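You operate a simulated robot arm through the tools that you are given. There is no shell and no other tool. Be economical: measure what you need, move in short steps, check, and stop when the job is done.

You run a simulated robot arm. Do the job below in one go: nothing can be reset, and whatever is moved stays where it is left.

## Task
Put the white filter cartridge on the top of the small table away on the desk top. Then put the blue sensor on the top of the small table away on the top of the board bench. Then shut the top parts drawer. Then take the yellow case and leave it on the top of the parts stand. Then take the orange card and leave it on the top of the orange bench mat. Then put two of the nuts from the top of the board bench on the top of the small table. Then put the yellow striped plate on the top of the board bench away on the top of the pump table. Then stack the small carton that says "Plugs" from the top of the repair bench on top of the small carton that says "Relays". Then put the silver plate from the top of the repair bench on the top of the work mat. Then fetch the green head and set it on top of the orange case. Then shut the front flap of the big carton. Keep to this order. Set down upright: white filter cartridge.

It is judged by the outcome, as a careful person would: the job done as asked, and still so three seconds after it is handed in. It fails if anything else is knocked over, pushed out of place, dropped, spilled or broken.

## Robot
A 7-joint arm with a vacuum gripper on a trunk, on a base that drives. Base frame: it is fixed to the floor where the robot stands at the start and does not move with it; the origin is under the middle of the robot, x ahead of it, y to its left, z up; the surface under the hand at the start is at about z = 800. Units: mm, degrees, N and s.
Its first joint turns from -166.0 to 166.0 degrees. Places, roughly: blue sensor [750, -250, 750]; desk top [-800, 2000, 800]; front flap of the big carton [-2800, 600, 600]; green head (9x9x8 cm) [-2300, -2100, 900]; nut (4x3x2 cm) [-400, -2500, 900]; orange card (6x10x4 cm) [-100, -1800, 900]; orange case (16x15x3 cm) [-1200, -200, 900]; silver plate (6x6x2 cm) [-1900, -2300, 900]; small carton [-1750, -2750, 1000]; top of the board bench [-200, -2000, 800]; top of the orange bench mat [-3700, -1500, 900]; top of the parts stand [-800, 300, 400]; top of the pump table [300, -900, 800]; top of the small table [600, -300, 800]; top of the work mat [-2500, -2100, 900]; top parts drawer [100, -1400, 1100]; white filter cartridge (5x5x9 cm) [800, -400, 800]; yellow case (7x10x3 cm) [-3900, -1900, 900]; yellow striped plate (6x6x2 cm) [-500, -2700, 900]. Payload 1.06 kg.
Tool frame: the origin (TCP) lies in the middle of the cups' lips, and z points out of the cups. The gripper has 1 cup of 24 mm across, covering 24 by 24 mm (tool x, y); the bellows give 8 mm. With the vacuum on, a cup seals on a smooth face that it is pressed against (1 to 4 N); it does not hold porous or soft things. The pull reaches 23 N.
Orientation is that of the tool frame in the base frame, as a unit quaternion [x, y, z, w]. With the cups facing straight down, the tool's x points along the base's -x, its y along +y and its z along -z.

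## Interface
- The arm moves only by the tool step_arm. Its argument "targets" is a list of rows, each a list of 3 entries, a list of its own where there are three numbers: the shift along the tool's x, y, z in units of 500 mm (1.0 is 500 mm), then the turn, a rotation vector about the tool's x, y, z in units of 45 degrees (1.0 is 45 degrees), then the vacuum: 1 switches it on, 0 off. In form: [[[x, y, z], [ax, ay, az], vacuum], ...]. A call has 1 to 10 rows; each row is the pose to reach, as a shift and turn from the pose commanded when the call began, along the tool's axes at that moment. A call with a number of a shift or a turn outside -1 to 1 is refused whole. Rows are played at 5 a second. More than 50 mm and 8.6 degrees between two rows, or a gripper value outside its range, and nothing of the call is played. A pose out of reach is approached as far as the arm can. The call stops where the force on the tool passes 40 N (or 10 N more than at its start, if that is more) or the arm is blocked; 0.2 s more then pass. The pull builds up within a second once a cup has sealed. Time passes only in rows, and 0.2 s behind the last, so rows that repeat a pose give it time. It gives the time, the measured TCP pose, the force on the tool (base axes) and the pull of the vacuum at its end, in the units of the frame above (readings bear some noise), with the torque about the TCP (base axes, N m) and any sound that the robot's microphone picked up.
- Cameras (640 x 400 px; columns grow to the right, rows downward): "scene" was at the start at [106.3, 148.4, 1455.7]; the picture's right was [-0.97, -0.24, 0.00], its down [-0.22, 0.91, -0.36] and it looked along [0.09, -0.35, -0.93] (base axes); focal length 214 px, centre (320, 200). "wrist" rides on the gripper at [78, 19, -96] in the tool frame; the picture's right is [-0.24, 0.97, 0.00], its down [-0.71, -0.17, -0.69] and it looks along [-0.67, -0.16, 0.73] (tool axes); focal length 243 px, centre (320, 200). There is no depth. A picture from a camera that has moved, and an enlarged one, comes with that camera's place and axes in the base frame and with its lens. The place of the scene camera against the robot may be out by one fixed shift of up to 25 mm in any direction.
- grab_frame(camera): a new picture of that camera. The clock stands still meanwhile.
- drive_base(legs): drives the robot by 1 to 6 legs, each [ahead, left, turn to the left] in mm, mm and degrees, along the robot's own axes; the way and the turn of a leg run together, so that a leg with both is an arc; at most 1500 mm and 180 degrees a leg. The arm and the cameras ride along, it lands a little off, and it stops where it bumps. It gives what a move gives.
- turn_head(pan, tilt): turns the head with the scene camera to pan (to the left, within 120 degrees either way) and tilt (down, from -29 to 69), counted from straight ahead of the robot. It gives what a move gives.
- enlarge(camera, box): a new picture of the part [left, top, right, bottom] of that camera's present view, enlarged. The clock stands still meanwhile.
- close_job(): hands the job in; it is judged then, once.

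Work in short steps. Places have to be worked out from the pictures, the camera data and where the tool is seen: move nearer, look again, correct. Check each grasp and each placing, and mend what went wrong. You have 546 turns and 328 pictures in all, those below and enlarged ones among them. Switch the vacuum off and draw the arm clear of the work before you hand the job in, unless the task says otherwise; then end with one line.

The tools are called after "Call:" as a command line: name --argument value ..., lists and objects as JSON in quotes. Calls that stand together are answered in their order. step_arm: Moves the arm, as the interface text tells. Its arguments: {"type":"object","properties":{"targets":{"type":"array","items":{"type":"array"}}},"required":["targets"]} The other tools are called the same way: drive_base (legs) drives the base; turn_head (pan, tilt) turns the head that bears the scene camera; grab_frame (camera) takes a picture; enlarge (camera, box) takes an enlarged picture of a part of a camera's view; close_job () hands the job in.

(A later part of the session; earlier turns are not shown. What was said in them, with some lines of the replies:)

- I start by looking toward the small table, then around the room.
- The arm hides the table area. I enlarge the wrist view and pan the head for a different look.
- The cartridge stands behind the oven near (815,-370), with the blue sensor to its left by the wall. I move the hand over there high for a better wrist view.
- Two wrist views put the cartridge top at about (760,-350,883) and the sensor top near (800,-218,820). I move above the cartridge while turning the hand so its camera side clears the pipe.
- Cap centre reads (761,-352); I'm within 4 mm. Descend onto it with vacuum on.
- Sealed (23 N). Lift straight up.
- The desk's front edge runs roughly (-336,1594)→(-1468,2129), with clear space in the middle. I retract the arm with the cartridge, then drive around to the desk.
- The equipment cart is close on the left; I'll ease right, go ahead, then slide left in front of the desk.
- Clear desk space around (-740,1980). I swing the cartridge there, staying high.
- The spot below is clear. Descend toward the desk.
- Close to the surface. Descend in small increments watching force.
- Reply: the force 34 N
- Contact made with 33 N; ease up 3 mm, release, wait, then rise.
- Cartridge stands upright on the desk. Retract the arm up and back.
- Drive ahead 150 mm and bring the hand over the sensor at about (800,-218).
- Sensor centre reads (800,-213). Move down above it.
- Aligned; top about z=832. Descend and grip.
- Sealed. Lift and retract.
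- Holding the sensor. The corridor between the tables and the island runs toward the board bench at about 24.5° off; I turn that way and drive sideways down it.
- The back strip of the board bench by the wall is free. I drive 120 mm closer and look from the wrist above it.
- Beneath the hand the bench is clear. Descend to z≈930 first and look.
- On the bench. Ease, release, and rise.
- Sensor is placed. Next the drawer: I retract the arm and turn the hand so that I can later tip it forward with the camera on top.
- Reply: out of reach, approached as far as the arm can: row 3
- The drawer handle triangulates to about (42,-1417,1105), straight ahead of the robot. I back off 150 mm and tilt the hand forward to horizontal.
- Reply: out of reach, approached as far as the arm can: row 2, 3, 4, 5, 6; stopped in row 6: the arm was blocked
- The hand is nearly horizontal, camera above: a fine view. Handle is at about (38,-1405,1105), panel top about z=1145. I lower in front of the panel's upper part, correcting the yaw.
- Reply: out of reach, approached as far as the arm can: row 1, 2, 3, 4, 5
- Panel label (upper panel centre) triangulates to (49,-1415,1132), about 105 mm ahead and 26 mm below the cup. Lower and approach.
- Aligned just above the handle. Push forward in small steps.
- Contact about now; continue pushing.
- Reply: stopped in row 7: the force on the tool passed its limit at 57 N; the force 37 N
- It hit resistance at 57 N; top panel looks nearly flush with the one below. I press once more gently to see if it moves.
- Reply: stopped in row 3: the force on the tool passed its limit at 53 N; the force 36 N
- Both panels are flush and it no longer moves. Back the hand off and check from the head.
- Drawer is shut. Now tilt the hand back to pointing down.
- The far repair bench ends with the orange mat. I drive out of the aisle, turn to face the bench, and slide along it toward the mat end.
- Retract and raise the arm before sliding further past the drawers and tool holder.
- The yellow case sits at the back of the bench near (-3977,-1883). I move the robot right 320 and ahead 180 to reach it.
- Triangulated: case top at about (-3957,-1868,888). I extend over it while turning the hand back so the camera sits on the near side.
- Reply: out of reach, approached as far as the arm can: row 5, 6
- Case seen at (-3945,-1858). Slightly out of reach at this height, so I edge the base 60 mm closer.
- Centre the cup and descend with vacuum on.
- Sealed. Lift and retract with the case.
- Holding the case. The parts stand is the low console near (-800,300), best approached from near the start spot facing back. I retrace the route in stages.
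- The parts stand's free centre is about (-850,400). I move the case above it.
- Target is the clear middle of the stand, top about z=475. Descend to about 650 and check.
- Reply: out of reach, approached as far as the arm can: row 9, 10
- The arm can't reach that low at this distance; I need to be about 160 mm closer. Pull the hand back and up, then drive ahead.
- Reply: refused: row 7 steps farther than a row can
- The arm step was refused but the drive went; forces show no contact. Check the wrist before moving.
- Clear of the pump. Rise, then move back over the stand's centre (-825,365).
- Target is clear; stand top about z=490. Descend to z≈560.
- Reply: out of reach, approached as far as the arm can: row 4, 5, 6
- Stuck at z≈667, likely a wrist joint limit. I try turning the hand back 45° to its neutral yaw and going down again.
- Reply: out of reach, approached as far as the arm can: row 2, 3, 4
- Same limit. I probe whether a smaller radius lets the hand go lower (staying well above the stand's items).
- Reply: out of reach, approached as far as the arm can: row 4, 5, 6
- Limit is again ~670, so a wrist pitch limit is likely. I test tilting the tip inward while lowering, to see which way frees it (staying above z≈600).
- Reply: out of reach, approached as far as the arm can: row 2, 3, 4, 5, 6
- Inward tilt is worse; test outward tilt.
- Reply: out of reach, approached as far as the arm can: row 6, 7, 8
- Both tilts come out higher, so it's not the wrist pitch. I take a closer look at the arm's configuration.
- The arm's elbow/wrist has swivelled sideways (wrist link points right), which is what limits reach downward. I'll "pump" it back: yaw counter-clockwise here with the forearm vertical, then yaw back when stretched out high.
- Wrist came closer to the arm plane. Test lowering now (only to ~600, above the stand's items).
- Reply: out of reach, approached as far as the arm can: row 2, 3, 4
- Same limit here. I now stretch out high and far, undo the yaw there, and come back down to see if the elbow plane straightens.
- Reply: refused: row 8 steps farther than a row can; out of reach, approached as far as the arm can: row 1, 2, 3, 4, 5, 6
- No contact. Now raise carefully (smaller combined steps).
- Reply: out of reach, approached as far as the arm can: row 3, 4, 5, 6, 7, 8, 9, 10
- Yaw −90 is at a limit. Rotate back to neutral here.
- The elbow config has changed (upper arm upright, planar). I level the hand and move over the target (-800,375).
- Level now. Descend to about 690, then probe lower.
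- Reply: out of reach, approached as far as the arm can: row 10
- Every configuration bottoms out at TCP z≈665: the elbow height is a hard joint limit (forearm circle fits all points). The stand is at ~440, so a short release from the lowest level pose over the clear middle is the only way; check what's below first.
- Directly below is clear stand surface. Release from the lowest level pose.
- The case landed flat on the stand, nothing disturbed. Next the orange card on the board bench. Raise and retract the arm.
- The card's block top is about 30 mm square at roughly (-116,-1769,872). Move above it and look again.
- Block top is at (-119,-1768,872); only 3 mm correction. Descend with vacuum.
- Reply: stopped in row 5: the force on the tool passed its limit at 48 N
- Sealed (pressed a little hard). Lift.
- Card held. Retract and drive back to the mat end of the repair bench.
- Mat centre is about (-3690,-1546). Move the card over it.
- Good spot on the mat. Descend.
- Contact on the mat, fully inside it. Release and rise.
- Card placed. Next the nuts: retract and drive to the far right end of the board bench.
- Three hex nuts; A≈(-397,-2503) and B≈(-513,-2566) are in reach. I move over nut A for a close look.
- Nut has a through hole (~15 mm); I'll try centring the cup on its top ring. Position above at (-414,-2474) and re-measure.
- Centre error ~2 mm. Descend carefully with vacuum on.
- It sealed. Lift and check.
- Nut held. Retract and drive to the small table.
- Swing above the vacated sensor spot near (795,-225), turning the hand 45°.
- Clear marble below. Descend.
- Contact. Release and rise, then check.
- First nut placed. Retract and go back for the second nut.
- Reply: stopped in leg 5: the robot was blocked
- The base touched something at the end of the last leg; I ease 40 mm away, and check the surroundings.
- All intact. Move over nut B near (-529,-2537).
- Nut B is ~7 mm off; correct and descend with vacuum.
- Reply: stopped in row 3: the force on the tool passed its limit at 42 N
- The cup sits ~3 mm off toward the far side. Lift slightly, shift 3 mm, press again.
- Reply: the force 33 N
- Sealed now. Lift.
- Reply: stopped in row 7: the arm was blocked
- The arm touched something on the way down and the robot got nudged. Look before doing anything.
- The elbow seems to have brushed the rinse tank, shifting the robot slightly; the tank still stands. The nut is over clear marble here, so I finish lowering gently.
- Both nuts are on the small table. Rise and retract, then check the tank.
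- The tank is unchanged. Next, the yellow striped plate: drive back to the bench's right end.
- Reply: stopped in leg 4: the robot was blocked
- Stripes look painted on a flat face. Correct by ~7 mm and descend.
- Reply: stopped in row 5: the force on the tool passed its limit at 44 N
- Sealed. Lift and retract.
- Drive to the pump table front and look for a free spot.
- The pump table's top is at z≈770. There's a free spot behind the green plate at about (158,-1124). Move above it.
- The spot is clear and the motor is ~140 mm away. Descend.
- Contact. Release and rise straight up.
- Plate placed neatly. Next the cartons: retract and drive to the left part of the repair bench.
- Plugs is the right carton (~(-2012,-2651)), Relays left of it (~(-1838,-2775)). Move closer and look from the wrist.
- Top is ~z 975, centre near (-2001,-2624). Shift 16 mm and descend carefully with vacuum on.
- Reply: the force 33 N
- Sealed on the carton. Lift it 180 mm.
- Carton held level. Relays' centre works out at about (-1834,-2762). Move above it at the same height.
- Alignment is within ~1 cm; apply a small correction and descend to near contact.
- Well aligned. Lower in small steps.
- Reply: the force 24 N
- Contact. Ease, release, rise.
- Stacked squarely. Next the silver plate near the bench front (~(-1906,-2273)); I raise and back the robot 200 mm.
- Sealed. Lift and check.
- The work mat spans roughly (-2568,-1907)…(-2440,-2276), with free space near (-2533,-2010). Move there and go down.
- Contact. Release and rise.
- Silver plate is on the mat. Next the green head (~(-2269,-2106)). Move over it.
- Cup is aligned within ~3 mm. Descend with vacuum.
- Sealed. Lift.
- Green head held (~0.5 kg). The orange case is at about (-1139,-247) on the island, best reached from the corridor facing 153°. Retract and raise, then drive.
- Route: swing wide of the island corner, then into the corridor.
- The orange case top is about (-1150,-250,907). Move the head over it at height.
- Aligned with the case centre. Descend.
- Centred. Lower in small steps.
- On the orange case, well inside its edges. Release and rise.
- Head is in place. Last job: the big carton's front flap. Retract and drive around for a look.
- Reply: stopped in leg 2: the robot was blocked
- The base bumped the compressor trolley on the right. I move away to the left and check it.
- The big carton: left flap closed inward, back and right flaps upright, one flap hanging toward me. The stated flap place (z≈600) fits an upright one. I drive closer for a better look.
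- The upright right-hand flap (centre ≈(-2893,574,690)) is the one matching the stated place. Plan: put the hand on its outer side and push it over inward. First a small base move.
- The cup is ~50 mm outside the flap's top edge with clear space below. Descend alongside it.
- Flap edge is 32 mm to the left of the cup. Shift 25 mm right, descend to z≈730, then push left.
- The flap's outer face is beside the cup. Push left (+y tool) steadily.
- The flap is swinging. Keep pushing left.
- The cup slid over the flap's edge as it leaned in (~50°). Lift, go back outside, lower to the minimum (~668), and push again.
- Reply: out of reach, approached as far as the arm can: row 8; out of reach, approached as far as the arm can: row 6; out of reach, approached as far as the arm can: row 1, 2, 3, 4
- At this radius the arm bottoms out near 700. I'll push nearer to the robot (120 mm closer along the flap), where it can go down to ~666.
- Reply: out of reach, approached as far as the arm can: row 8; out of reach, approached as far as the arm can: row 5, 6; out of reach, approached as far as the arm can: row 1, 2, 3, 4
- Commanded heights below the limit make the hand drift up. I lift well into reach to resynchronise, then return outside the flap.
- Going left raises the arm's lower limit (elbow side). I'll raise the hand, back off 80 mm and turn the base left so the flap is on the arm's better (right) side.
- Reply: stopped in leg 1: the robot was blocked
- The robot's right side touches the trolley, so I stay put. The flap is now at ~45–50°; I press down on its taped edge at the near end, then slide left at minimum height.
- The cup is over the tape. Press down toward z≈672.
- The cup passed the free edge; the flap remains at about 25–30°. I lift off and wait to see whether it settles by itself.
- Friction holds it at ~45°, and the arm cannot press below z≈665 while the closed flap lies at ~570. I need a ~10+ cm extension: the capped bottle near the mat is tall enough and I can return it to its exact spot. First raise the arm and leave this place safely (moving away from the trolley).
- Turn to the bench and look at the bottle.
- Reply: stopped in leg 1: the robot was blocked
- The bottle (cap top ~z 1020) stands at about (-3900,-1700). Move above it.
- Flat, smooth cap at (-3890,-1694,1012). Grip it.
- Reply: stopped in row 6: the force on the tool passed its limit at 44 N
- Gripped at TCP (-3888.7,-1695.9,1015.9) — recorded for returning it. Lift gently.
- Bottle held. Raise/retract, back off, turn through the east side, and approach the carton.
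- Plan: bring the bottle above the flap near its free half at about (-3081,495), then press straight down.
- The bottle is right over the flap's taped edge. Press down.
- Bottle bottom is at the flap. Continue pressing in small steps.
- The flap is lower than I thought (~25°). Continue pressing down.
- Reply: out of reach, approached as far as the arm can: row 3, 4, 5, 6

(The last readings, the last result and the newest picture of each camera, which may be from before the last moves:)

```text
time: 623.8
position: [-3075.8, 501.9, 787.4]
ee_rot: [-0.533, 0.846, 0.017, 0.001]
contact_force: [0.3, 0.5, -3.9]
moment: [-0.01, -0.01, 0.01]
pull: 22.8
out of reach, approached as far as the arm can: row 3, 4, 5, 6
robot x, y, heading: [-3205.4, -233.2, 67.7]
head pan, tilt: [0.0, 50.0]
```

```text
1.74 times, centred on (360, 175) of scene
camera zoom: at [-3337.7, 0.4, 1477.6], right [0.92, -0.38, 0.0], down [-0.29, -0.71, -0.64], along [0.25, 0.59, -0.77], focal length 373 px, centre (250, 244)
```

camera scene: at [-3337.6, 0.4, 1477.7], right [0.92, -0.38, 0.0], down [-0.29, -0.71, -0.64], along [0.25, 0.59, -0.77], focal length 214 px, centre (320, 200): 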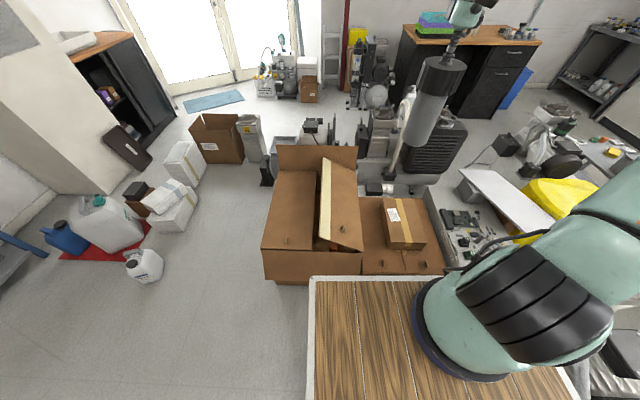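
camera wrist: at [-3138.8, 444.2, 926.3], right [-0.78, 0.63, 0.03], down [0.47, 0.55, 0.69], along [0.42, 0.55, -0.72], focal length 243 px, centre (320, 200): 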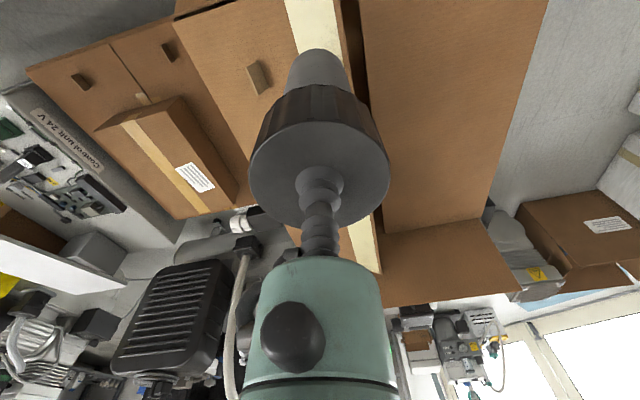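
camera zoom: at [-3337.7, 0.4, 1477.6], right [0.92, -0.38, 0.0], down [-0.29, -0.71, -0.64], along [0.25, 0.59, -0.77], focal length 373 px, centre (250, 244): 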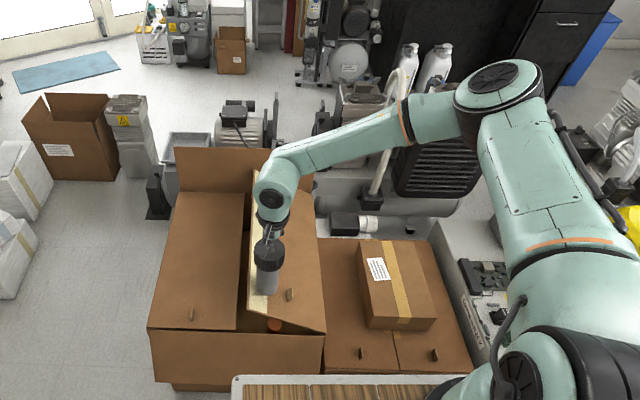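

The lower limit depends on the side: targets to the robot's right go lower. Raise, back off, turn left 25° with more room, and re-approach.

Call:
step_arm --targets '[[[0, 0, -0.09], [0, 0, 0], 1], [[0, 0, -0.18], [0, 0, 0], 1], [[0, 0, -0.27], [0, 0, 0], 1], [[0, 0, -0.36], [0, 0, 0], 1], [[0, 0, -0.45], [0, 0, 0], 1], [[0, 0, -0.54], [0, 0, 0], 1], [[0, 0, -0.62], [0, 0, 0], 1]]'

Call:
drive_base --legs '[[-150, 0, 0], [0, 110, 0], [0, 0, 25], [115, 0, 0]]'

Call:
turn_head --pan -25 --tilt 50

Call:
grab_frame --camera "scene"

```text
time: 625.4
position: [-3070.5, 494.6, 1095.1]
ee_rot: [-0.533, 0.846, 0.017, 0.002]
contact_force: [-0.7, 0.3, -3.1]
moment: [-0.03, -0.04, 0.0]
pull: 23.1
robot x, y, heading: [-3202.3, -235.0, 67.4]
head pan, tilt: [0.0, 50.0]
```

```text
time: 629.7
position: [-3554.6, 502.4, 1094.9]
ee_rot: [-0.703, 0.711, 0.015, -0.002]
contact_force: [0.4, 0.4, -3.4]
moment: [0.0, 0.03, -0.03]
pull: 22.6
robot x, y, heading: [-3365.2, -216.8, 92.5]
head pan, tilt: [0.0, 50.0]
```

```text
time: 630.6
position: [-3554.8, 503.0, 1095.6]
ee_rot: [-0.703, 0.711, 0.016, -0.002]
contact_force: [0.1, 0.1, -3.7]
moment: [-0.01, 0.01, 0.0]
pull: 22.7
robot x, y, heading: [-3366.0, -217.0, 92.6]
head pan, tilt: [-25.0, 50.0]
```

```text
116 pictures are left
camera scene: at [-3559.6, -62.7, 1477.6], right [0.92, -0.38, 0.0], down [-0.29, -0.71, -0.64], along [0.25, 0.59, -0.77], focal length 214 px, centre (320, 200)
```

scene: 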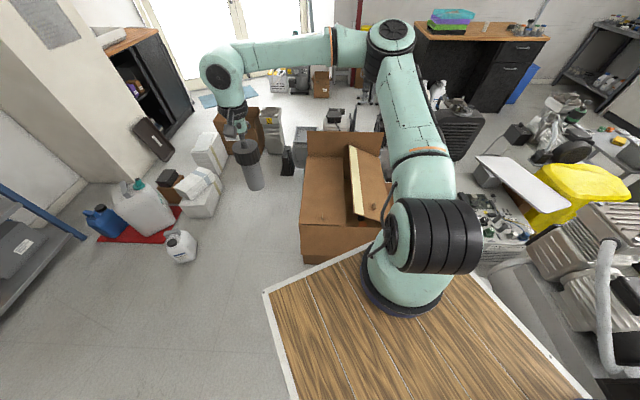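

Call:
drive_base --legs '[[50, 0, 0]]'

Call:
step_arm --targets '[[[0.009, -0.094, 0], [0, 0, 0], 1], [[0.018, -0.188, 0], [0, 0, 0], 1], [[0.027, -0.282, 0], [0, 0, 0], 1], [[0.036, -0.376, 0], [0, 0, 0], 1], [[0.045, -0.47, 0], [0, 0, 0], 1], [[0.054, -0.564, 0], [0, 0, 0], 1], [[0.063, -0.658, 0], [0, 0, 0], 1], [[0.072, -0.752, 0], [0, 0, 0], 1], [[0.081, -0.846, 0], [0, 0, 0], 1], [[0.089, -0.94, 0], [0, 0, 0], 1]]'

Call:
grab_frame --camera "wrist"

```text
time: 631.5
position: [-3556.7, 552.1, 1094.3]
ee_rot: [-0.702, 0.712, 0.016, -0.002]
contact_force: [-0.4, -0.1, -3.7]
moment: [0.0, 0.0, -0.02]
pull: 23.0
robot x, y, heading: [-3368.2, -168.0, 92.2]
head pan, tilt: [-25.0, 50.0]
```

```text
time: 633.7
position: [-3088.3, 501.4, 1080.7]
ee_rot: [-0.704, 0.71, 0.015, -0.003]
contact_force: [-0.8, 0.9, -3.5]
moment: [-0.01, -0.02, 0.03]
pull: 23.1
robot x, y, heading: [-3371.5, -170.9, 92.1]
head pan, tilt: [-25.0, 50.0]
```

```text
115 pictures are left
camera wrist: at [-3106.6, 421.7, 1175.6], right [-0.97, 0.25, 0.03], down [0.2, 0.69, 0.69], along [0.15, 0.68, -0.72], focal length 243 px, centre (320, 200)
```

wrist: 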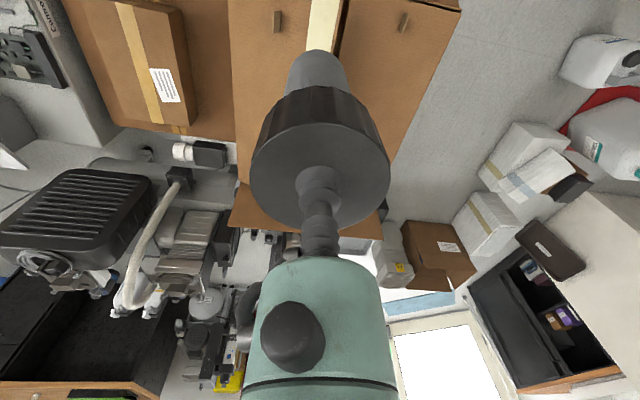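

Call:
step_arm --targets '[[[0, 0, 0.09], [0, 0, 0], 1], [[0, 0, 0.18], [0, 0, 0], 1], [[0, 0, 0.27], [0, 0, 0], 1], [[0, 0, 0.36], [0, 0, 0], 1], [[0, 0, 0.42], [0, 0, 0], 1], [[0, 0, 0.46], [0, 0, 0], 1], [[0, 0, 0.5], [0, 0, 0], 1]]'

Call:
step_arm --targets '[[[0, 0, 0.03], [0, 0, 0], 1], [[0, 0, 0.06], [0, 0, 0], 1], [[0, 0, 0.09], [0, 0, 0], 1], [[0, 0, 0.12], [0, 0, 0], 1]]'

Call:
grab_frame --camera "wrist"

Call:
enlarge --camera "scene" --box '[260, 100, 480, 290]'

```text
time: 635.3
position: [-3094.1, 507.3, 832.4]
ee_rot: [-0.702, 0.712, 0.017, -0.003]
contact_force: [-0.3, -0.8, -2.5]
moment: [-0.01, -0.02, -0.03]
pull: 23.2
robot x, y, heading: [-3371.8, -168.9, 92.4]
head pan, tilt: [-25.0, 50.0]
```

```text
time: 636.3
position: [-3094.8, 507.8, 770.3]
ee_rot: [-0.703, 0.711, 0.015, -0.003]
contact_force: [0.4, 1.3, -3.3]
moment: [0.0, -0.01, 0.04]
pull: 23.0
robot x, y, heading: [-3373.2, -168.5, 92.4]
head pan, tilt: [-25.0, 50.0]
```

```text
114 pictures are left
camera wrist: at [-3113.1, 428.5, 865.9], right [-0.97, 0.25, 0.03], down [0.2, 0.69, 0.69], along [0.15, 0.68, -0.72], focal length 243 px, centre (320, 200)
```

wrist: 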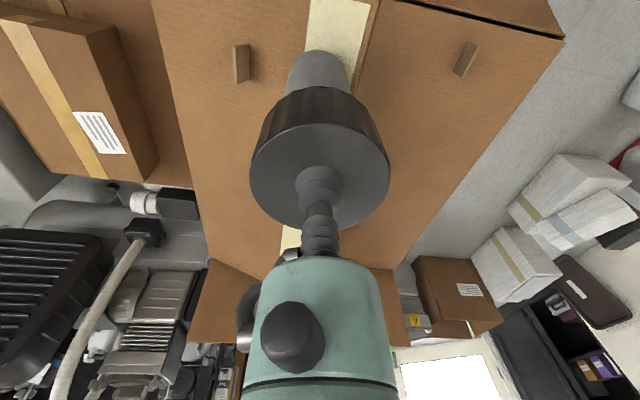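

```text
2.11 times, centred on (370, 195) of scene
camera zoom: at [-3561.3, -12.4, 1477.7], right [0.92, -0.39, 0.0], down [-0.3, -0.71, -0.64], along [0.25, 0.59, -0.77], focal length 452 px, centre (215, 210)
```

zoom: 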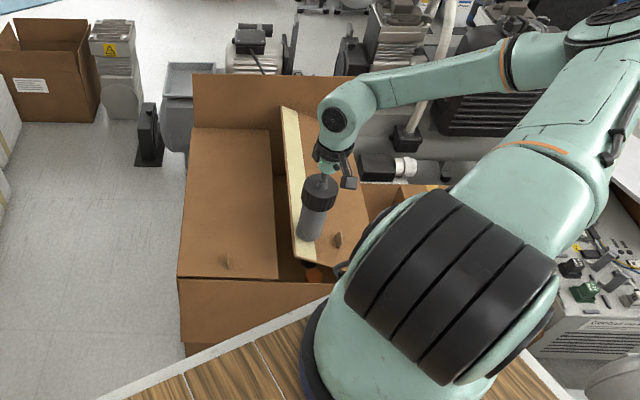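

Call:
step_arm --targets '[[[0, 0, 0.02], [0, 0, 0], 1], [[0, 0, 0.04], [0, 0, 0], 1], [[0, 0, 0.055], [0, 0, 0], 1], [[0, 0, 0.07], [0, 0, 0], 1]]'

Call:
grab_frame --camera "wrist"

Call:
enlarge --camera "scene" --box '[260, 100, 480, 290]'

```text
time: 637.3
position: [-3096.6, 509.0, 736.2]
ee_rot: [-0.702, 0.712, 0.016, -0.002]
contact_force: [-0.1, -1.0, -3.3]
moment: [0.0, 0.0, 0.0]
pull: 22.4
robot x, y, heading: [-3367.6, -168.6, 92.2]
head pan, tilt: [-25.0, 50.0]
```

```text
112 pictures are left
camera wrist: at [-3114.5, 428.7, 831.3], right [-0.97, 0.25, 0.03], down [0.2, 0.69, 0.69], along [0.15, 0.68, -0.72], focal length 243 px, centre (320, 200)
```

wrist: 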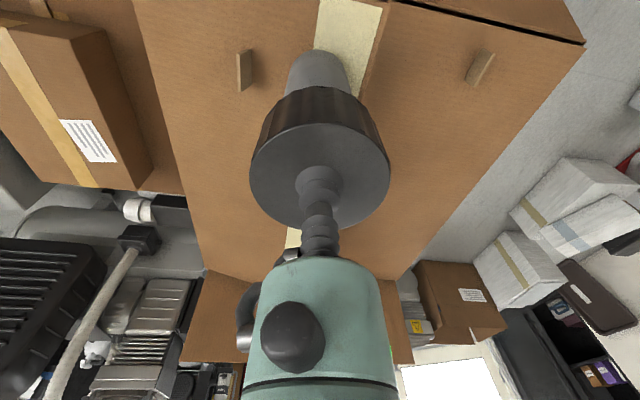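

```text
2.11 times, centred on (370, 195) of scene
camera zoom: at [-3561.3, -12.4, 1477.7], right [0.92, -0.39, 0.0], down [-0.3, -0.71, -0.64], along [0.25, 0.59, -0.77], focal length 452 px, centre (215, 210)
```

zoom: 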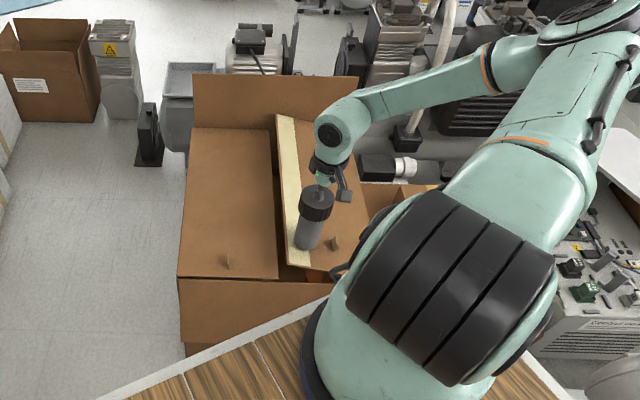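

The flap is closing. Keep pressing.

Call:
step_arm --targets '[[[0, 0, 0.015], [0, 0, 0], 1], [[0, 0, 0.03], [0, 0, 0], 1], [[0, 0, 0.045], [0, 0, 0], 1]]'

Call:
grab_frame --camera "wrist"

Call:
enlarge --camera "scene" --box '[260, 100, 480, 290]'

```text
time: 638.1
position: [-3095.3, 509.1, 713.3]
ee_rot: [-0.702, 0.712, 0.015, -0.003]
contact_force: [-0.6, -0.2, -3.7]
moment: [-0.03, 0.0, -0.04]
pull: 22.8
robot x, y, heading: [-3370.1, -168.7, 92.2]
head pan, tilt: [-25.0, 50.0]
```

```text
110 pictures are left
camera wrist: at [-3114.5, 429.7, 808.7], right [-0.97, 0.25, 0.03], down [0.2, 0.69, 0.69], along [0.15, 0.68, -0.72], focal length 243 px, centre (320, 200)
```

wrist: 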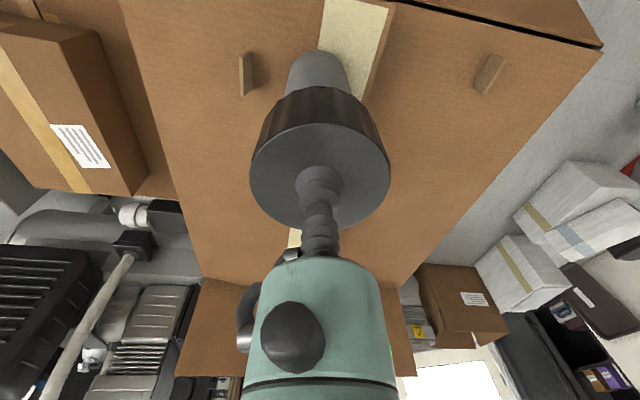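

```text
2.11 times, centred on (370, 195) of scene
camera zoom: at [-3561.3, -12.4, 1477.7], right [0.92, -0.39, 0.0], down [-0.3, -0.71, -0.64], along [0.25, 0.59, -0.77], focal length 452 px, centre (215, 210)
```

zoom: 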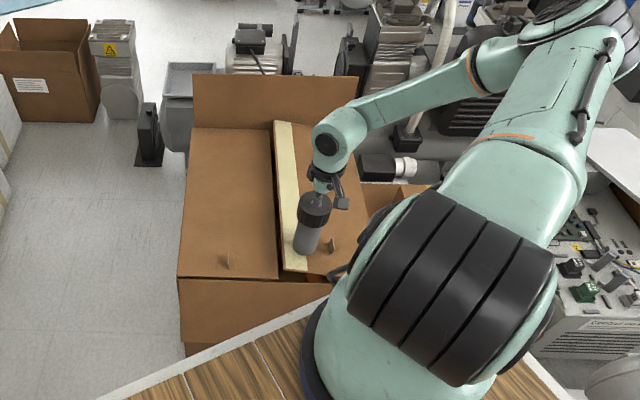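

Call:
step_arm --targets '[[[0, 0, 0.012], [0, 0, 0], 1], [[0, 0, 0.024], [0, 0, 0], 1], [[0, 0, 0.036], [0, 0, 0], 1]]'

Call:
grab_frame --camera "wrist"

Call:
enlarge --camera "scene" --box '[300, 130, 440, 260]'

```text
time: 638.9
position: [-3096.7, 510.1, 696.6]
ee_rot: [-0.703, 0.711, 0.016, -0.002]
contact_force: [1.1, -0.2, -2.9]
moment: [-0.01, 0.04, 0.01]
pull: 23.2
robot x, y, heading: [-3369.9, -168.5, 92.1]
head pan, tilt: [-25.0, 50.0]
```

```text
108 pictures are left
camera wrist: at [-3115.5, 429.8, 791.0], right [-0.97, 0.25, 0.03], down [0.2, 0.69, 0.69], along [0.15, 0.68, -0.72], focal length 243 px, centre (320, 200)
```

wrist: 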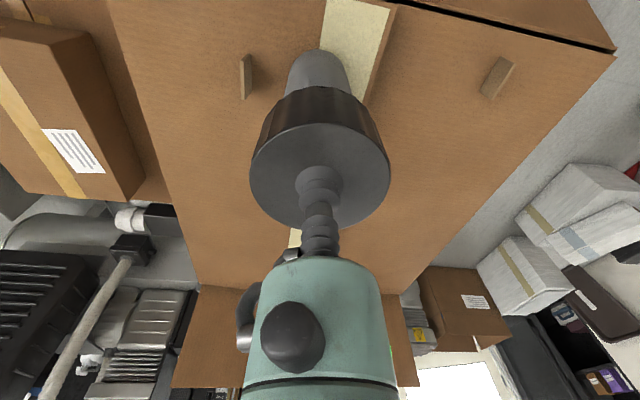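

```text
3.08 times, centred on (370, 195) of scene
camera zoom: at [-3561.3, -12.4, 1477.7], right [0.92, -0.39, 0.0], down [-0.3, -0.71, -0.64], along [0.25, 0.59, -0.77], focal length 660 px, centre (166, 215)
```

zoom: 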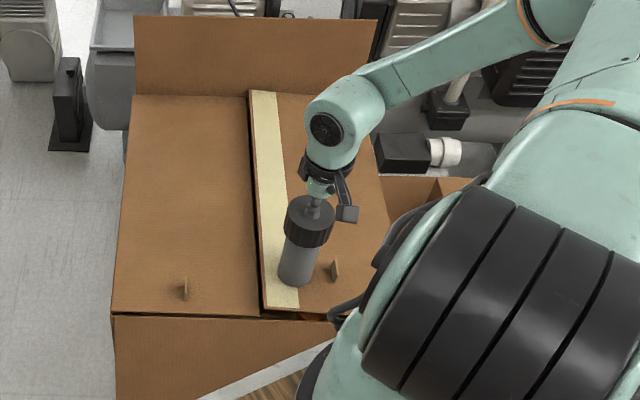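

Almost flat. A little more until it bears.

Call:
step_arm --targets '[[[0, 0, 0.01], [0, 0, 0], 1], [[0, 0, 0.02], [0, 0, 0], 1], [[0, 0, 0.03], [0, 0, 0], 1]]'

Call:
enlarge --camera "scene" --box '[300, 130, 440, 260]'

```text
time: 639.7
position: [-3096.7, 509.8, 682.2]
ee_rot: [-0.703, 0.711, 0.015, -0.002]
contact_force: [-0.2, -0.2, -4.0]
moment: [-0.01, 0.02, 0.0]
pull: 23.1
robot x, y, heading: [-3370.2, -172.0, 92.3]
head pan, tilt: [-25.0, 50.0]
```

```text
3.08 times, centred on (370, 195) of scene
camera zoom: at [-3561.3, -12.4, 1477.7], right [0.92, -0.39, 0.0], down [-0.3, -0.71, -0.64], along [0.25, 0.59, -0.77], focal length 660 px, centre (166, 215)
```

zoom: 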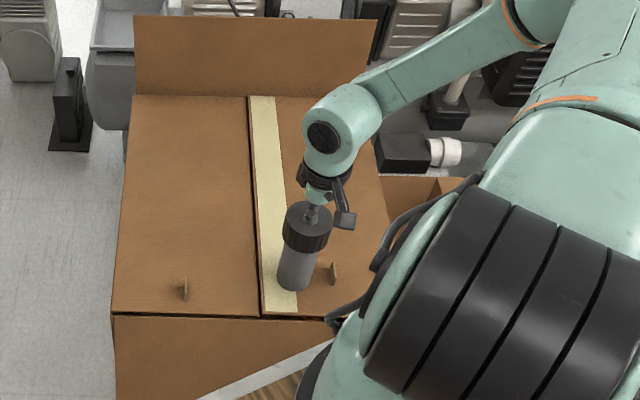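

Call:
step_arm --targets '[[[0, 0, 0.008], [0, 0, 0], 1], [[0, 0, 0.016], [0, 0, 0], 1], [[0, 0, 0.024], [0, 0, 0], 1]]'

Call:
enlarge --camera "scene" --box '[300, 130, 440, 260]'

```text
time: 640.5
position: [-3097.2, 510.8, 674.1]
ee_rot: [-0.703, 0.711, 0.016, -0.003]
contact_force: [-1.9, 0.2, 10.6]
moment: [-0.08, -0.05, -0.02]
pull: 22.5
out of reach, approached as far as the arm can: row 3
robot x, y, heading: [-3371.8, -165.3, 92.4]
head pan, tilt: [-25.0, 50.0]
```

```text
3.08 times, centred on (370, 195) of scene
camera zoom: at [-3561.6, -12.8, 1477.7], right [0.92, -0.39, 0.0], down [-0.3, -0.71, -0.64], along [0.25, 0.59, -0.77], focal length 660 px, centre (166, 215)
```

zoom: 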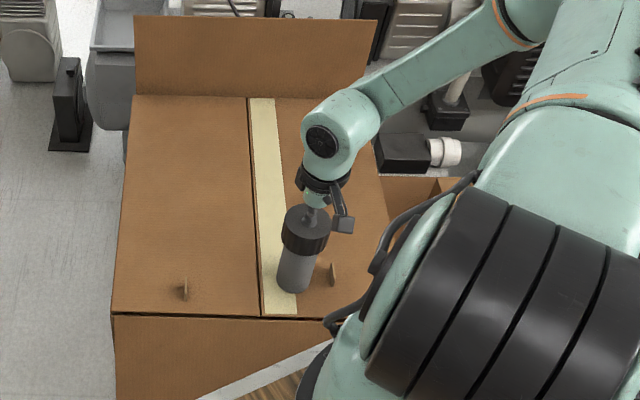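

It bears now (flap flat). Lift and check that it stays.

Call:
step_arm --targets '[[[0, 0, -0.03], [0, 0, 0], 1], [[0, 0, -0.1], [0, 0, 0], 1], [[0, 0, -0.19], [0, 0, 0], 1], [[0, 0, -0.28], [0, 0, 0], 1], [[0, 0, -0.37], [0, 0, 0], 1], [[0, 0, -0.46], [0, 0, 0], 1], [[0, 0, -0.55], [0, 0, 0], 1], [[0, 0, -0.64], [0, 0, 0], 1], [[0, 0, -0.73], [0, 0, 0], 1], [[0, 0, -0.82], [0, 0, 0], 1]]'

Call:
enlarge --camera "scene" --box '[300, 130, 440, 260]'

Call:
grab_frame --camera "wrist"

```text
time: 642.7
position: [-3087.9, 502.7, 1084.6]
ee_rot: [-0.702, 0.712, 0.016, -0.003]
contact_force: [0.6, 0.1, -2.3]
moment: [-0.03, -0.05, -0.01]
pull: 23.2
robot x, y, heading: [-3370.1, -166.0, 92.2]
head pan, tilt: [-25.0, 50.0]
```

```text
3.08 times, centred on (370, 195) of scene
camera zoom: at [-3561.2, -12.1, 1477.7], right [0.92, -0.39, 0.0], down [-0.3, -0.71, -0.64], along [0.25, 0.59, -0.77], focal length 660 px, centre (166, 215)
```

zoom: 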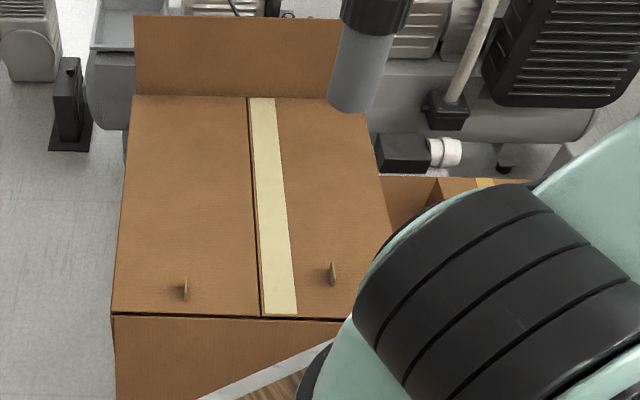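

```text
103 pictures are left
camera wrist: at [-3106.4, 422.6, 1179.4], right [-0.97, 0.25, 0.03], down [0.2, 0.69, 0.69], along [0.15, 0.68, -0.72], focal length 243 px, centre (320, 200)
```

wrist: 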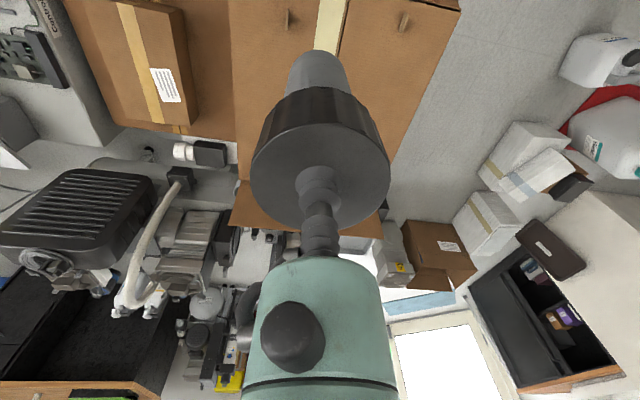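

The flap is shut and stays flat. Now return the bottle to its exact spot.

Call:
step_arm --targets '[[[0.05, 0.03, -0.07], [0, 0, 0], 1], [[0.1, 0.06, -0.14], [0, 0, 0], 1], [[0.15, 0.09, -0.21], [0, 0, 0], 1], [[0.2, 0.12, -0.28], [0, 0, 0], 1], [[0.25, 0.15, -0.35], [0, 0, 0], 1], [[0.3, 0.18, -0.42], [0, 0, 0], 1], [[0.35, 0.21, -0.48], [0, 0, 0], 1]]'

Call:
drive_base --legs '[[-560, 60, 0], [0, 0, -100], [0, 0, -107.5]]'

```text
time: 644.3
position: [-3190.0, 324.2, 1322.0]
ee_rot: [-0.703, 0.711, 0.015, -0.003]
contact_force: [0.5, 0.2, -3.6]
moment: [-0.02, -0.01, 0.01]
pull: 23.2
robot x, y, heading: [-3371.7, -170.2, 92.2]
head pan, tilt: [-25.0, 50.0]
```

```text
time: 651.4
position: [-2938.6, -960.3, 1321.3]
ee_rot: [0.052, 0.999, 0.013, 0.009]
contact_force: [0.0, -0.5, -3.3]
moment: [-0.02, 0.01, -0.02]
pull: 23.0
robot x, y, heading: [-3411.6, -732.2, -3.0]
head pan, tilt: [-25.0, 50.0]
stopped in leg 2: the robot was blocked; the commanded pose is now the measured one
```

Blocked mid-turn; look around the robot.

Call:
turn_head --pan -100 --tilt 50

Call:
grab_frame --camera "scene"

Call:
turn_head --pan 60 --tilt 50

Call:
grab_frame --camera "scene"

```text
time: 652.9
position: [-2937.2, -960.7, 1322.1]
ee_rot: [0.053, 0.998, 0.013, 0.01]
contact_force: [-0.2, -0.1, -3.3]
moment: [-0.01, 0.01, 0.0]
pull: 22.7
robot x, y, heading: [-3410.9, -735.0, -3.0]
head pan, tilt: [-100.0, 50.0]
```

```text
102 pictures are left
camera scene: at [-3323.1, -611.7, 1477.7], right [-0.97, 0.22, 0.0], down [0.17, 0.75, -0.64], along [-0.14, -0.63, -0.77], focal length 214 px, centre (320, 200)
```

scene: 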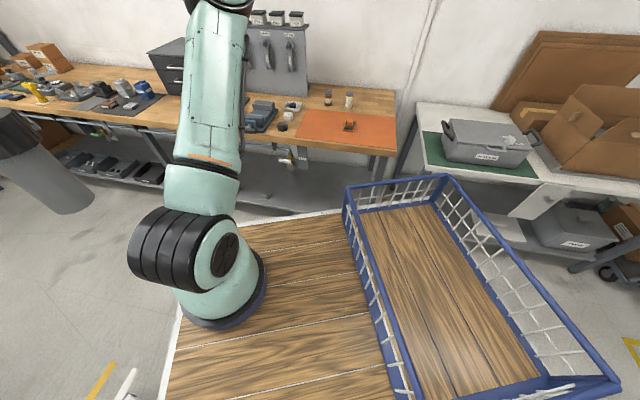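

```text
time: 655.3
position: [-2937.8, -959.6, 1322.4]
ee_rot: [0.053, 0.998, 0.012, 0.01]
contact_force: [-0.1, -0.1, -2.2]
moment: [0.01, 0.05, 0.01]
pull: 22.9
robot x, y, heading: [-3408.3, -736.4, -3.1]
head pan, tilt: [60.0, 50.0]
```

```text
101 pictures are left
camera scene: at [-3263.8, -472.1, 1477.7], right [0.84, -0.55, 0.0], down [-0.42, -0.64, -0.64], along [0.35, 0.54, -0.77], focal length 214 px, centre (320, 200)
```

scene: 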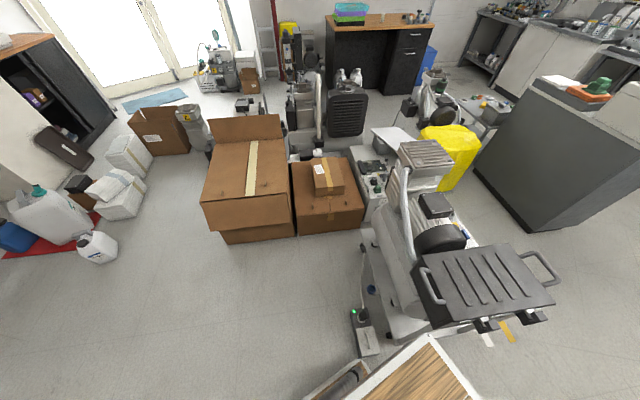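

Call:
enlarge --camera "scene" --box '[320, 220, 480, 400]'

```text
2.22 times, centred on (400, 310) of scene
camera zoom: at [-3263.8, -472.1, 1477.7], right [0.84, -0.55, 0.0], down [-0.42, -0.64, -0.64], along [0.35, 0.54, -0.77], focal length 477 px, centre (142, -44)
```

zoom: 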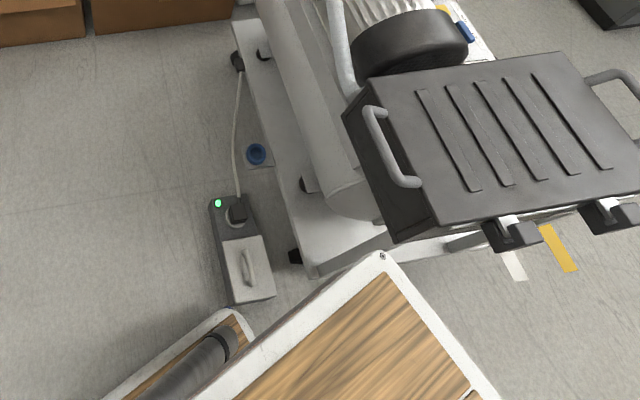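

The base touched near the trolley's floor box. Back away 180 mm and finish the turn there.

Call:
drive_base --legs '[[-150, -60, 0]]'

Call:
drive_base --legs '[[0, 0, -60]]'

Call:
drive_base --legs '[[0, 0, -52]]'

```text
time: 656.8
position: [-3092.1, -1012.5, 1322.1]
ee_rot: [0.052, 0.998, 0.013, 0.01]
contact_force: [-0.3, 0.4, -3.6]
moment: [0.01, 0.02, 0.01]
pull: 22.8
robot x, y, heading: [-3564.6, -786.5, -3.0]
head pan, tilt: [60.0, 50.0]
```

```text
time: 659.8
position: [-3517.9, -1307.0, 1322.4]
ee_rot: [0.539, 0.842, 0.006, 0.015]
contact_force: [0.9, 0.0, -3.6]
moment: [0.04, 0.0, 0.0]
pull: 22.8
robot x, y, heading: [-3564.0, -786.0, -62.2]
head pan, tilt: [60.0, 50.0]
```

```text
time: 662.5
position: [-3947.0, -1143.5, 1322.6]
ee_rot: [0.854, 0.52, -0.001, 0.015]
contact_force: [0.6, 1.1, -2.8]
moment: [0.0, 0.01, -0.01]
pull: 22.9
robot x, y, heading: [-3564.5, -782.0, -114.0]
head pan, tilt: [60.0, 50.0]
```

Call:
drive_base --legs '[[70, 100, -1]]'

Call:
turn_head --pan 0 --tilt 40

Call:
grab_frame --camera "scene"

```text
time: 663.8
position: [-3891.6, -1240.8, 1322.0]
ee_rot: [0.859, 0.512, -0.001, 0.015]
contact_force: [-0.4, 0.1, -4.0]
moment: [0.05, -0.02, -0.03]
pull: 23.2
robot x, y, heading: [-3501.2, -886.9, -115.4]
head pan, tilt: [60.0, 50.0]
```

```text
time: 665.0
position: [-3891.7, -1240.1, 1322.0]
ee_rot: [0.859, 0.512, 0.0, 0.016]
contact_force: [0.2, 0.7, -3.7]
moment: [0.0, 0.02, 0.01]
pull: 22.7
robot x, y, heading: [-3505.7, -888.1, -115.4]
head pan, tilt: [0.0, 40.0]
```

```text
99 pictures are left
camera scene: at [-3399.9, -1154.6, 1491.8], right [-0.9, 0.43, 0.0], down [0.28, 0.58, -0.77], along [-0.33, -0.69, -0.64], focal length 214 px, centre (320, 200)
```

scene: 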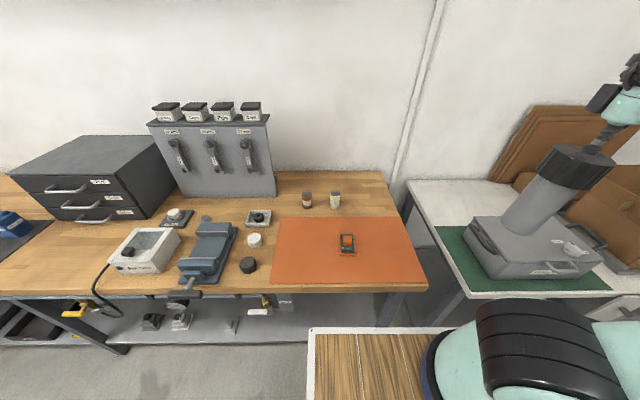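

Call:
step_arm --targets '[[[-0.08, 0.044, 0.018], [0, 0, 0], 1], [[-0.16, 0.088, 0.036], [0, 0, 0], 1], [[-0.24, 0.132, 0.054], [0, 0, 0], 1], [[-0.32, 0.176, 0.072], [0, 0, 0], 1], [[-0.4, 0.22, 0.09], [0, 0, 0], 1], [[-0.48, 0.264, 0.108], [0, 0, 0], 1], [[-0.56, 0.308, 0.126], [0, 0, 0], 1], [[-0.64, 0.352, 0.144], [0, 0, 0], 1], [[-0.72, 0.396, 0.162], [0, 0, 0], 1], [[-0.8, 0.44, 0.18], [0, 0, 0], 1]]'

Call:
grab_frame --camera "wrist"

Call:
grab_frame --camera "scene"

```text
time: 667.2
position: [-3888.0, -1699.8, 1245.8]
ee_rot: [0.859, 0.512, 0.0, 0.015]
contact_force: [-1.0, 0.9, -2.9]
moment: [-0.01, 0.0, 0.02]
pull: 23.0
robot x, y, heading: [-3501.9, -890.3, -115.5]
head pan, tilt: [0.0, 40.0]
```

```text
98 pictures are left
camera wrist: at [-3836.7, -1636.9, 1341.1], right [0.74, -0.67, 0.03], down [-0.5, -0.52, 0.69], along [-0.45, -0.53, -0.72], focal length 243 px, centre (320, 200)
```

wrist: 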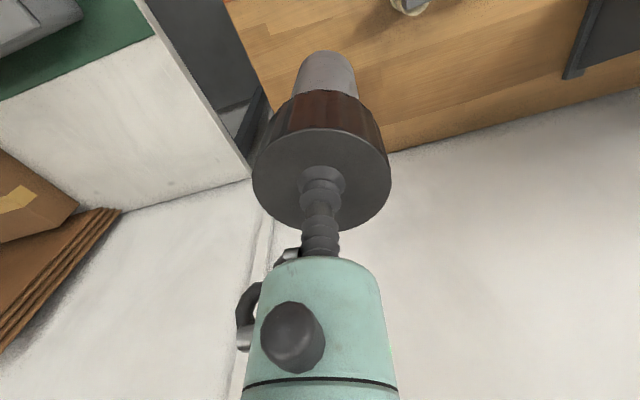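

```text
97 pictures are left
camera scene: at [-3400.3, -1153.9, 1492.0], right [-0.9, 0.43, 0.0], down [0.28, 0.58, -0.77], along [-0.33, -0.69, -0.64], focal length 214 px, centre (320, 200)
```

scene: 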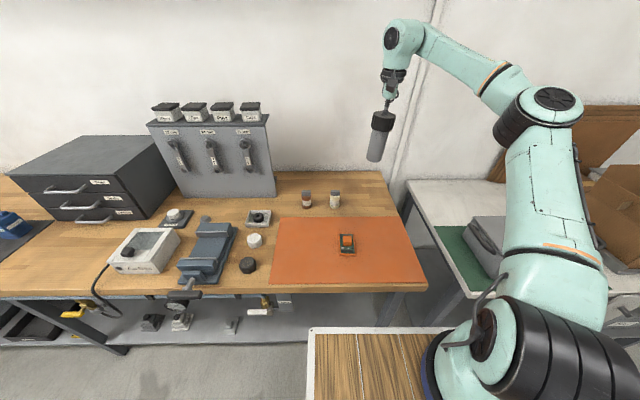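

Call:
step_arm --targets '[[[0, 0, 0.09], [0, 0, 0], 1], [[0, 0, 0.18], [0, 0, 0], 1], [[0, 0, 0.27], [0, 0, 0], 1], [[0, 0, 0.36], [0, 0, 0], 1], [[0, 0, 0.41], [0, 0, 0], 1]]'

```text
time: 668.5
position: [-3882.9, -1704.5, 1042.3]
ee_rot: [0.859, 0.512, -0.002, 0.016]
contact_force: [-1.2, 1.1, -3.7]
moment: [0.03, -0.02, -0.02]
pull: 23.1
robot x, y, heading: [-3503.9, -889.4, -115.5]
head pan, tilt: [0.0, 40.0]
```

Call:
step_arm --targets '[[[0.01, -0.018, 0], [0, 0, 0], 1], [[0.01, -0.018, 0.015], [0, 0, 0], 1], [[0.01, -0.018, 0.03], [0, 0, 0], 1]]'

Call:
step_arm --targets '[[[0, 0, 0.006], [0, 0, 0], 1], [[0, 0, 0.012], [0, 0, 0], 1]]'

```text
time: 669.2
position: [-3888.7, -1695.7, 1026.0]
ee_rot: [0.859, 0.512, -0.002, 0.016]
contact_force: [1.1, 0.3, 4.3]
moment: [0.05, -0.02, 0.02]
pull: 22.9
robot x, y, heading: [-3502.8, -890.6, -115.5]
head pan, tilt: [0.0, 40.0]
```

```text
time: 669.9
position: [-3888.3, -1697.9, 1019.5]
ee_rot: [0.859, 0.512, -0.002, 0.016]
contact_force: [2.8, -0.2, 19.3]
moment: [0.11, 0.01, -0.01]
pull: 23.2
robot x, y, heading: [-3502.2, -890.8, -115.3]
head pan, tilt: [0.0, 40.0]
```

On the bench within ~2 mm of its original spot. Release and rise.

Call:
step_arm --targets '[[[0, 0, -0.004], [0, 0, 0], 1], [[0, 0, -0.004], [0, 0, 0], 0], [[0, 0, -0.004], [0, 0, 0], 0], [[0, 0, -0.004], [0, 0, 0], 0], [[0, 0, -0.015], [0, 0, 0], 0], [[0, 0, -0.05], [0, 0, 0], 0], [[0, 0, -0.13], [0, 0, 0], 0], [[0, 0, -0.22], [0, 0, 0], 0], [[0.04, 0, -0.3], [0, 0, 0], 0]]'

Call:
grab_frame --camera "wrist"

Call:
enlarge --camera "scene" --box '[260, 100, 460, 270]'

```text
time: 671.9
position: [-3881.3, -1679.7, 1167.6]
ee_rot: [0.858, 0.513, -0.001, 0.016]
contact_force: [0.4, -0.1, -0.4]
moment: [0.03, -0.01, -0.02]
pull: 0.0
robot x, y, heading: [-3504.9, -895.1, -115.4]
head pan, tilt: [0.0, 40.0]
```

```text
96 pictures are left
camera wrist: at [-3830.4, -1616.8, 1263.8], right [0.74, -0.67, 0.03], down [-0.5, -0.52, 0.69], along [-0.45, -0.53, -0.72], focal length 243 px, centre (320, 200)
```

wrist: 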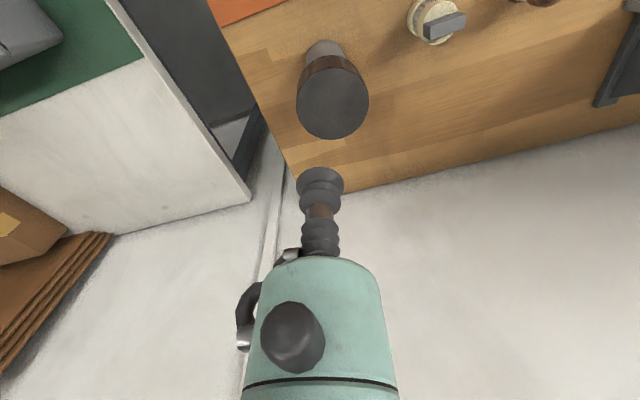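

```text
2.35 times, centred on (360, 185) of scene
camera zoom: at [-3400.2, -1154.9, 1491.8], right [-0.9, 0.43, 0.0], down [0.28, 0.58, -0.77], along [-0.33, -0.69, -0.64], focal length 505 px, centre (226, 235)
```

zoom: 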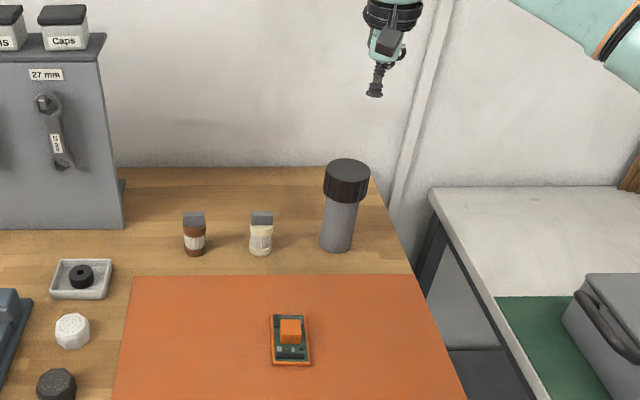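

Bottle is back upright. Draw the arm clear and take a last look at the carton before handing in.

Call:
step_arm --targets '[[[0.08, 0, -0.03], [0, 0, 0], 0], [[0.16, 0, -0.06], [0, 0, 0], 0], [[0.24, 0, -0.09], [0, 0, 0], 0], [[0.32, 0, -0.12], [0, 0, 0], 0], [[0.4, 0, -0.14], [0, 0, 0], 0], [[0.48, 0, -0.14], [0, 0, 0], 0]]'

Call:
drive_base --legs '[[-120, 0, 0]]'

Call:
turn_head --pan -119 --tilt 30

Call:
grab_frame --camera "scene"

Call:
turn_head --pan 118 --tilt 25

Call:
grab_frame --camera "scene"

```text
time: 673.2
position: [-3771.8, -1463.1, 1234.4]
ee_rot: [0.859, 0.512, 0.0, 0.016]
contact_force: [0.7, -0.3, 0.0]
moment: [0.0, -0.03, 0.03]
pull: 0.1
robot x, y, heading: [-3503.5, -889.8, -115.5]
head pan, tilt: [0.0, 40.0]
```

```text
time: 674.5
position: [-3721.4, -1354.8, 1234.8]
ee_rot: [0.86, 0.511, -0.001, 0.016]
contact_force: [0.5, 0.5, -0.2]
moment: [-0.01, 0.01, 0.01]
pull: 0.1
robot x, y, heading: [-3454.7, -780.9, -115.3]
head pan, tilt: [0.0, 40.0]
```

```text
time: 676.5
position: [-3721.4, -1354.4, 1235.7]
ee_rot: [0.859, 0.512, -0.001, 0.016]
contact_force: [-0.5, 0.2, -0.3]
moment: [-0.01, 0.01, 0.02]
pull: 0.2
robot x, y, heading: [-3452.3, -779.7, -115.6]
head pan, tilt: [-119.0, 30.0]
```

```text
94 pictures are left
camera scene: at [-3365.2, -896.5, 1507.2], right [0.81, 0.58, 0.0], down [0.29, -0.41, -0.87], along [-0.5, 0.7, -0.5], focal length 214 px, centre (320, 200)
```

scene: 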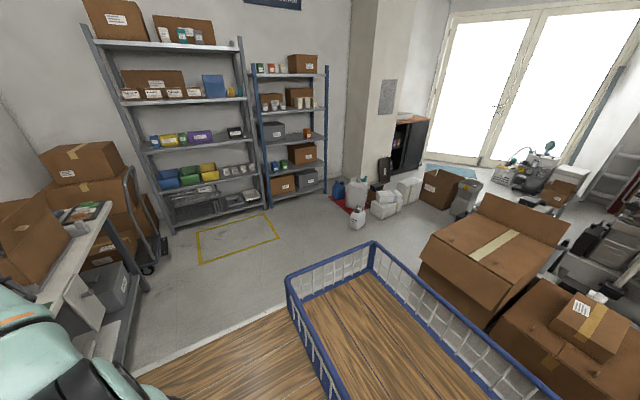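

```text
time: 679.8
position: [-3721.7, -1354.8, 1234.3]
ee_rot: [0.859, 0.511, -0.001, 0.015]
contact_force: [0.4, -0.8, 0.6]
moment: [0.0, -0.04, 0.01]
pull: 0.0
robot x, y, heading: [-3457.7, -778.2, -115.4]
head pan, tilt: [118.0, 25.0]
```

```text
93 pictures are left
camera scene: at [-3220.5, -965.9, 1515.2], right [0.04, -1.0, 0.0], down [-0.42, -0.02, -0.91], along [0.91, 0.04, -0.42], focal length 214 px, centre (320, 200)
```

scene: 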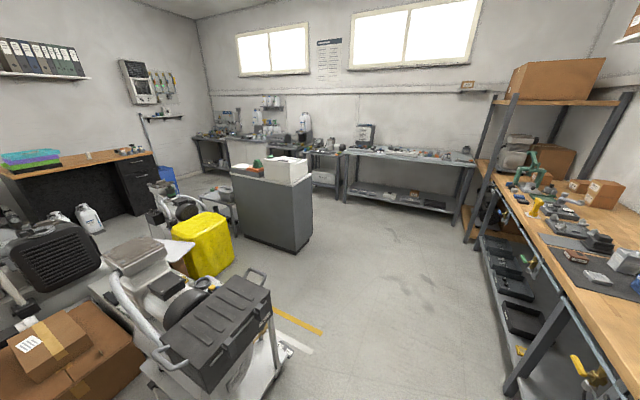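

The flap is flat and shut, everything is in place, the vacuum is off and the arm is clear. Handing in.

Call:
close_job

```text
The job is handed in.
```

All eleven steps were done in order, and the job is handed in. The yellow case had to be released about 19 cm above the parts stand because the arm could not reach lower; it landed flat. The big carton's flap was pressed shut with a bottle borrowed from the bench, now back in its spot. The base bumped the compressor trolley and the arm brushed something, probably the rinse tank, but I saw nothing out of place.
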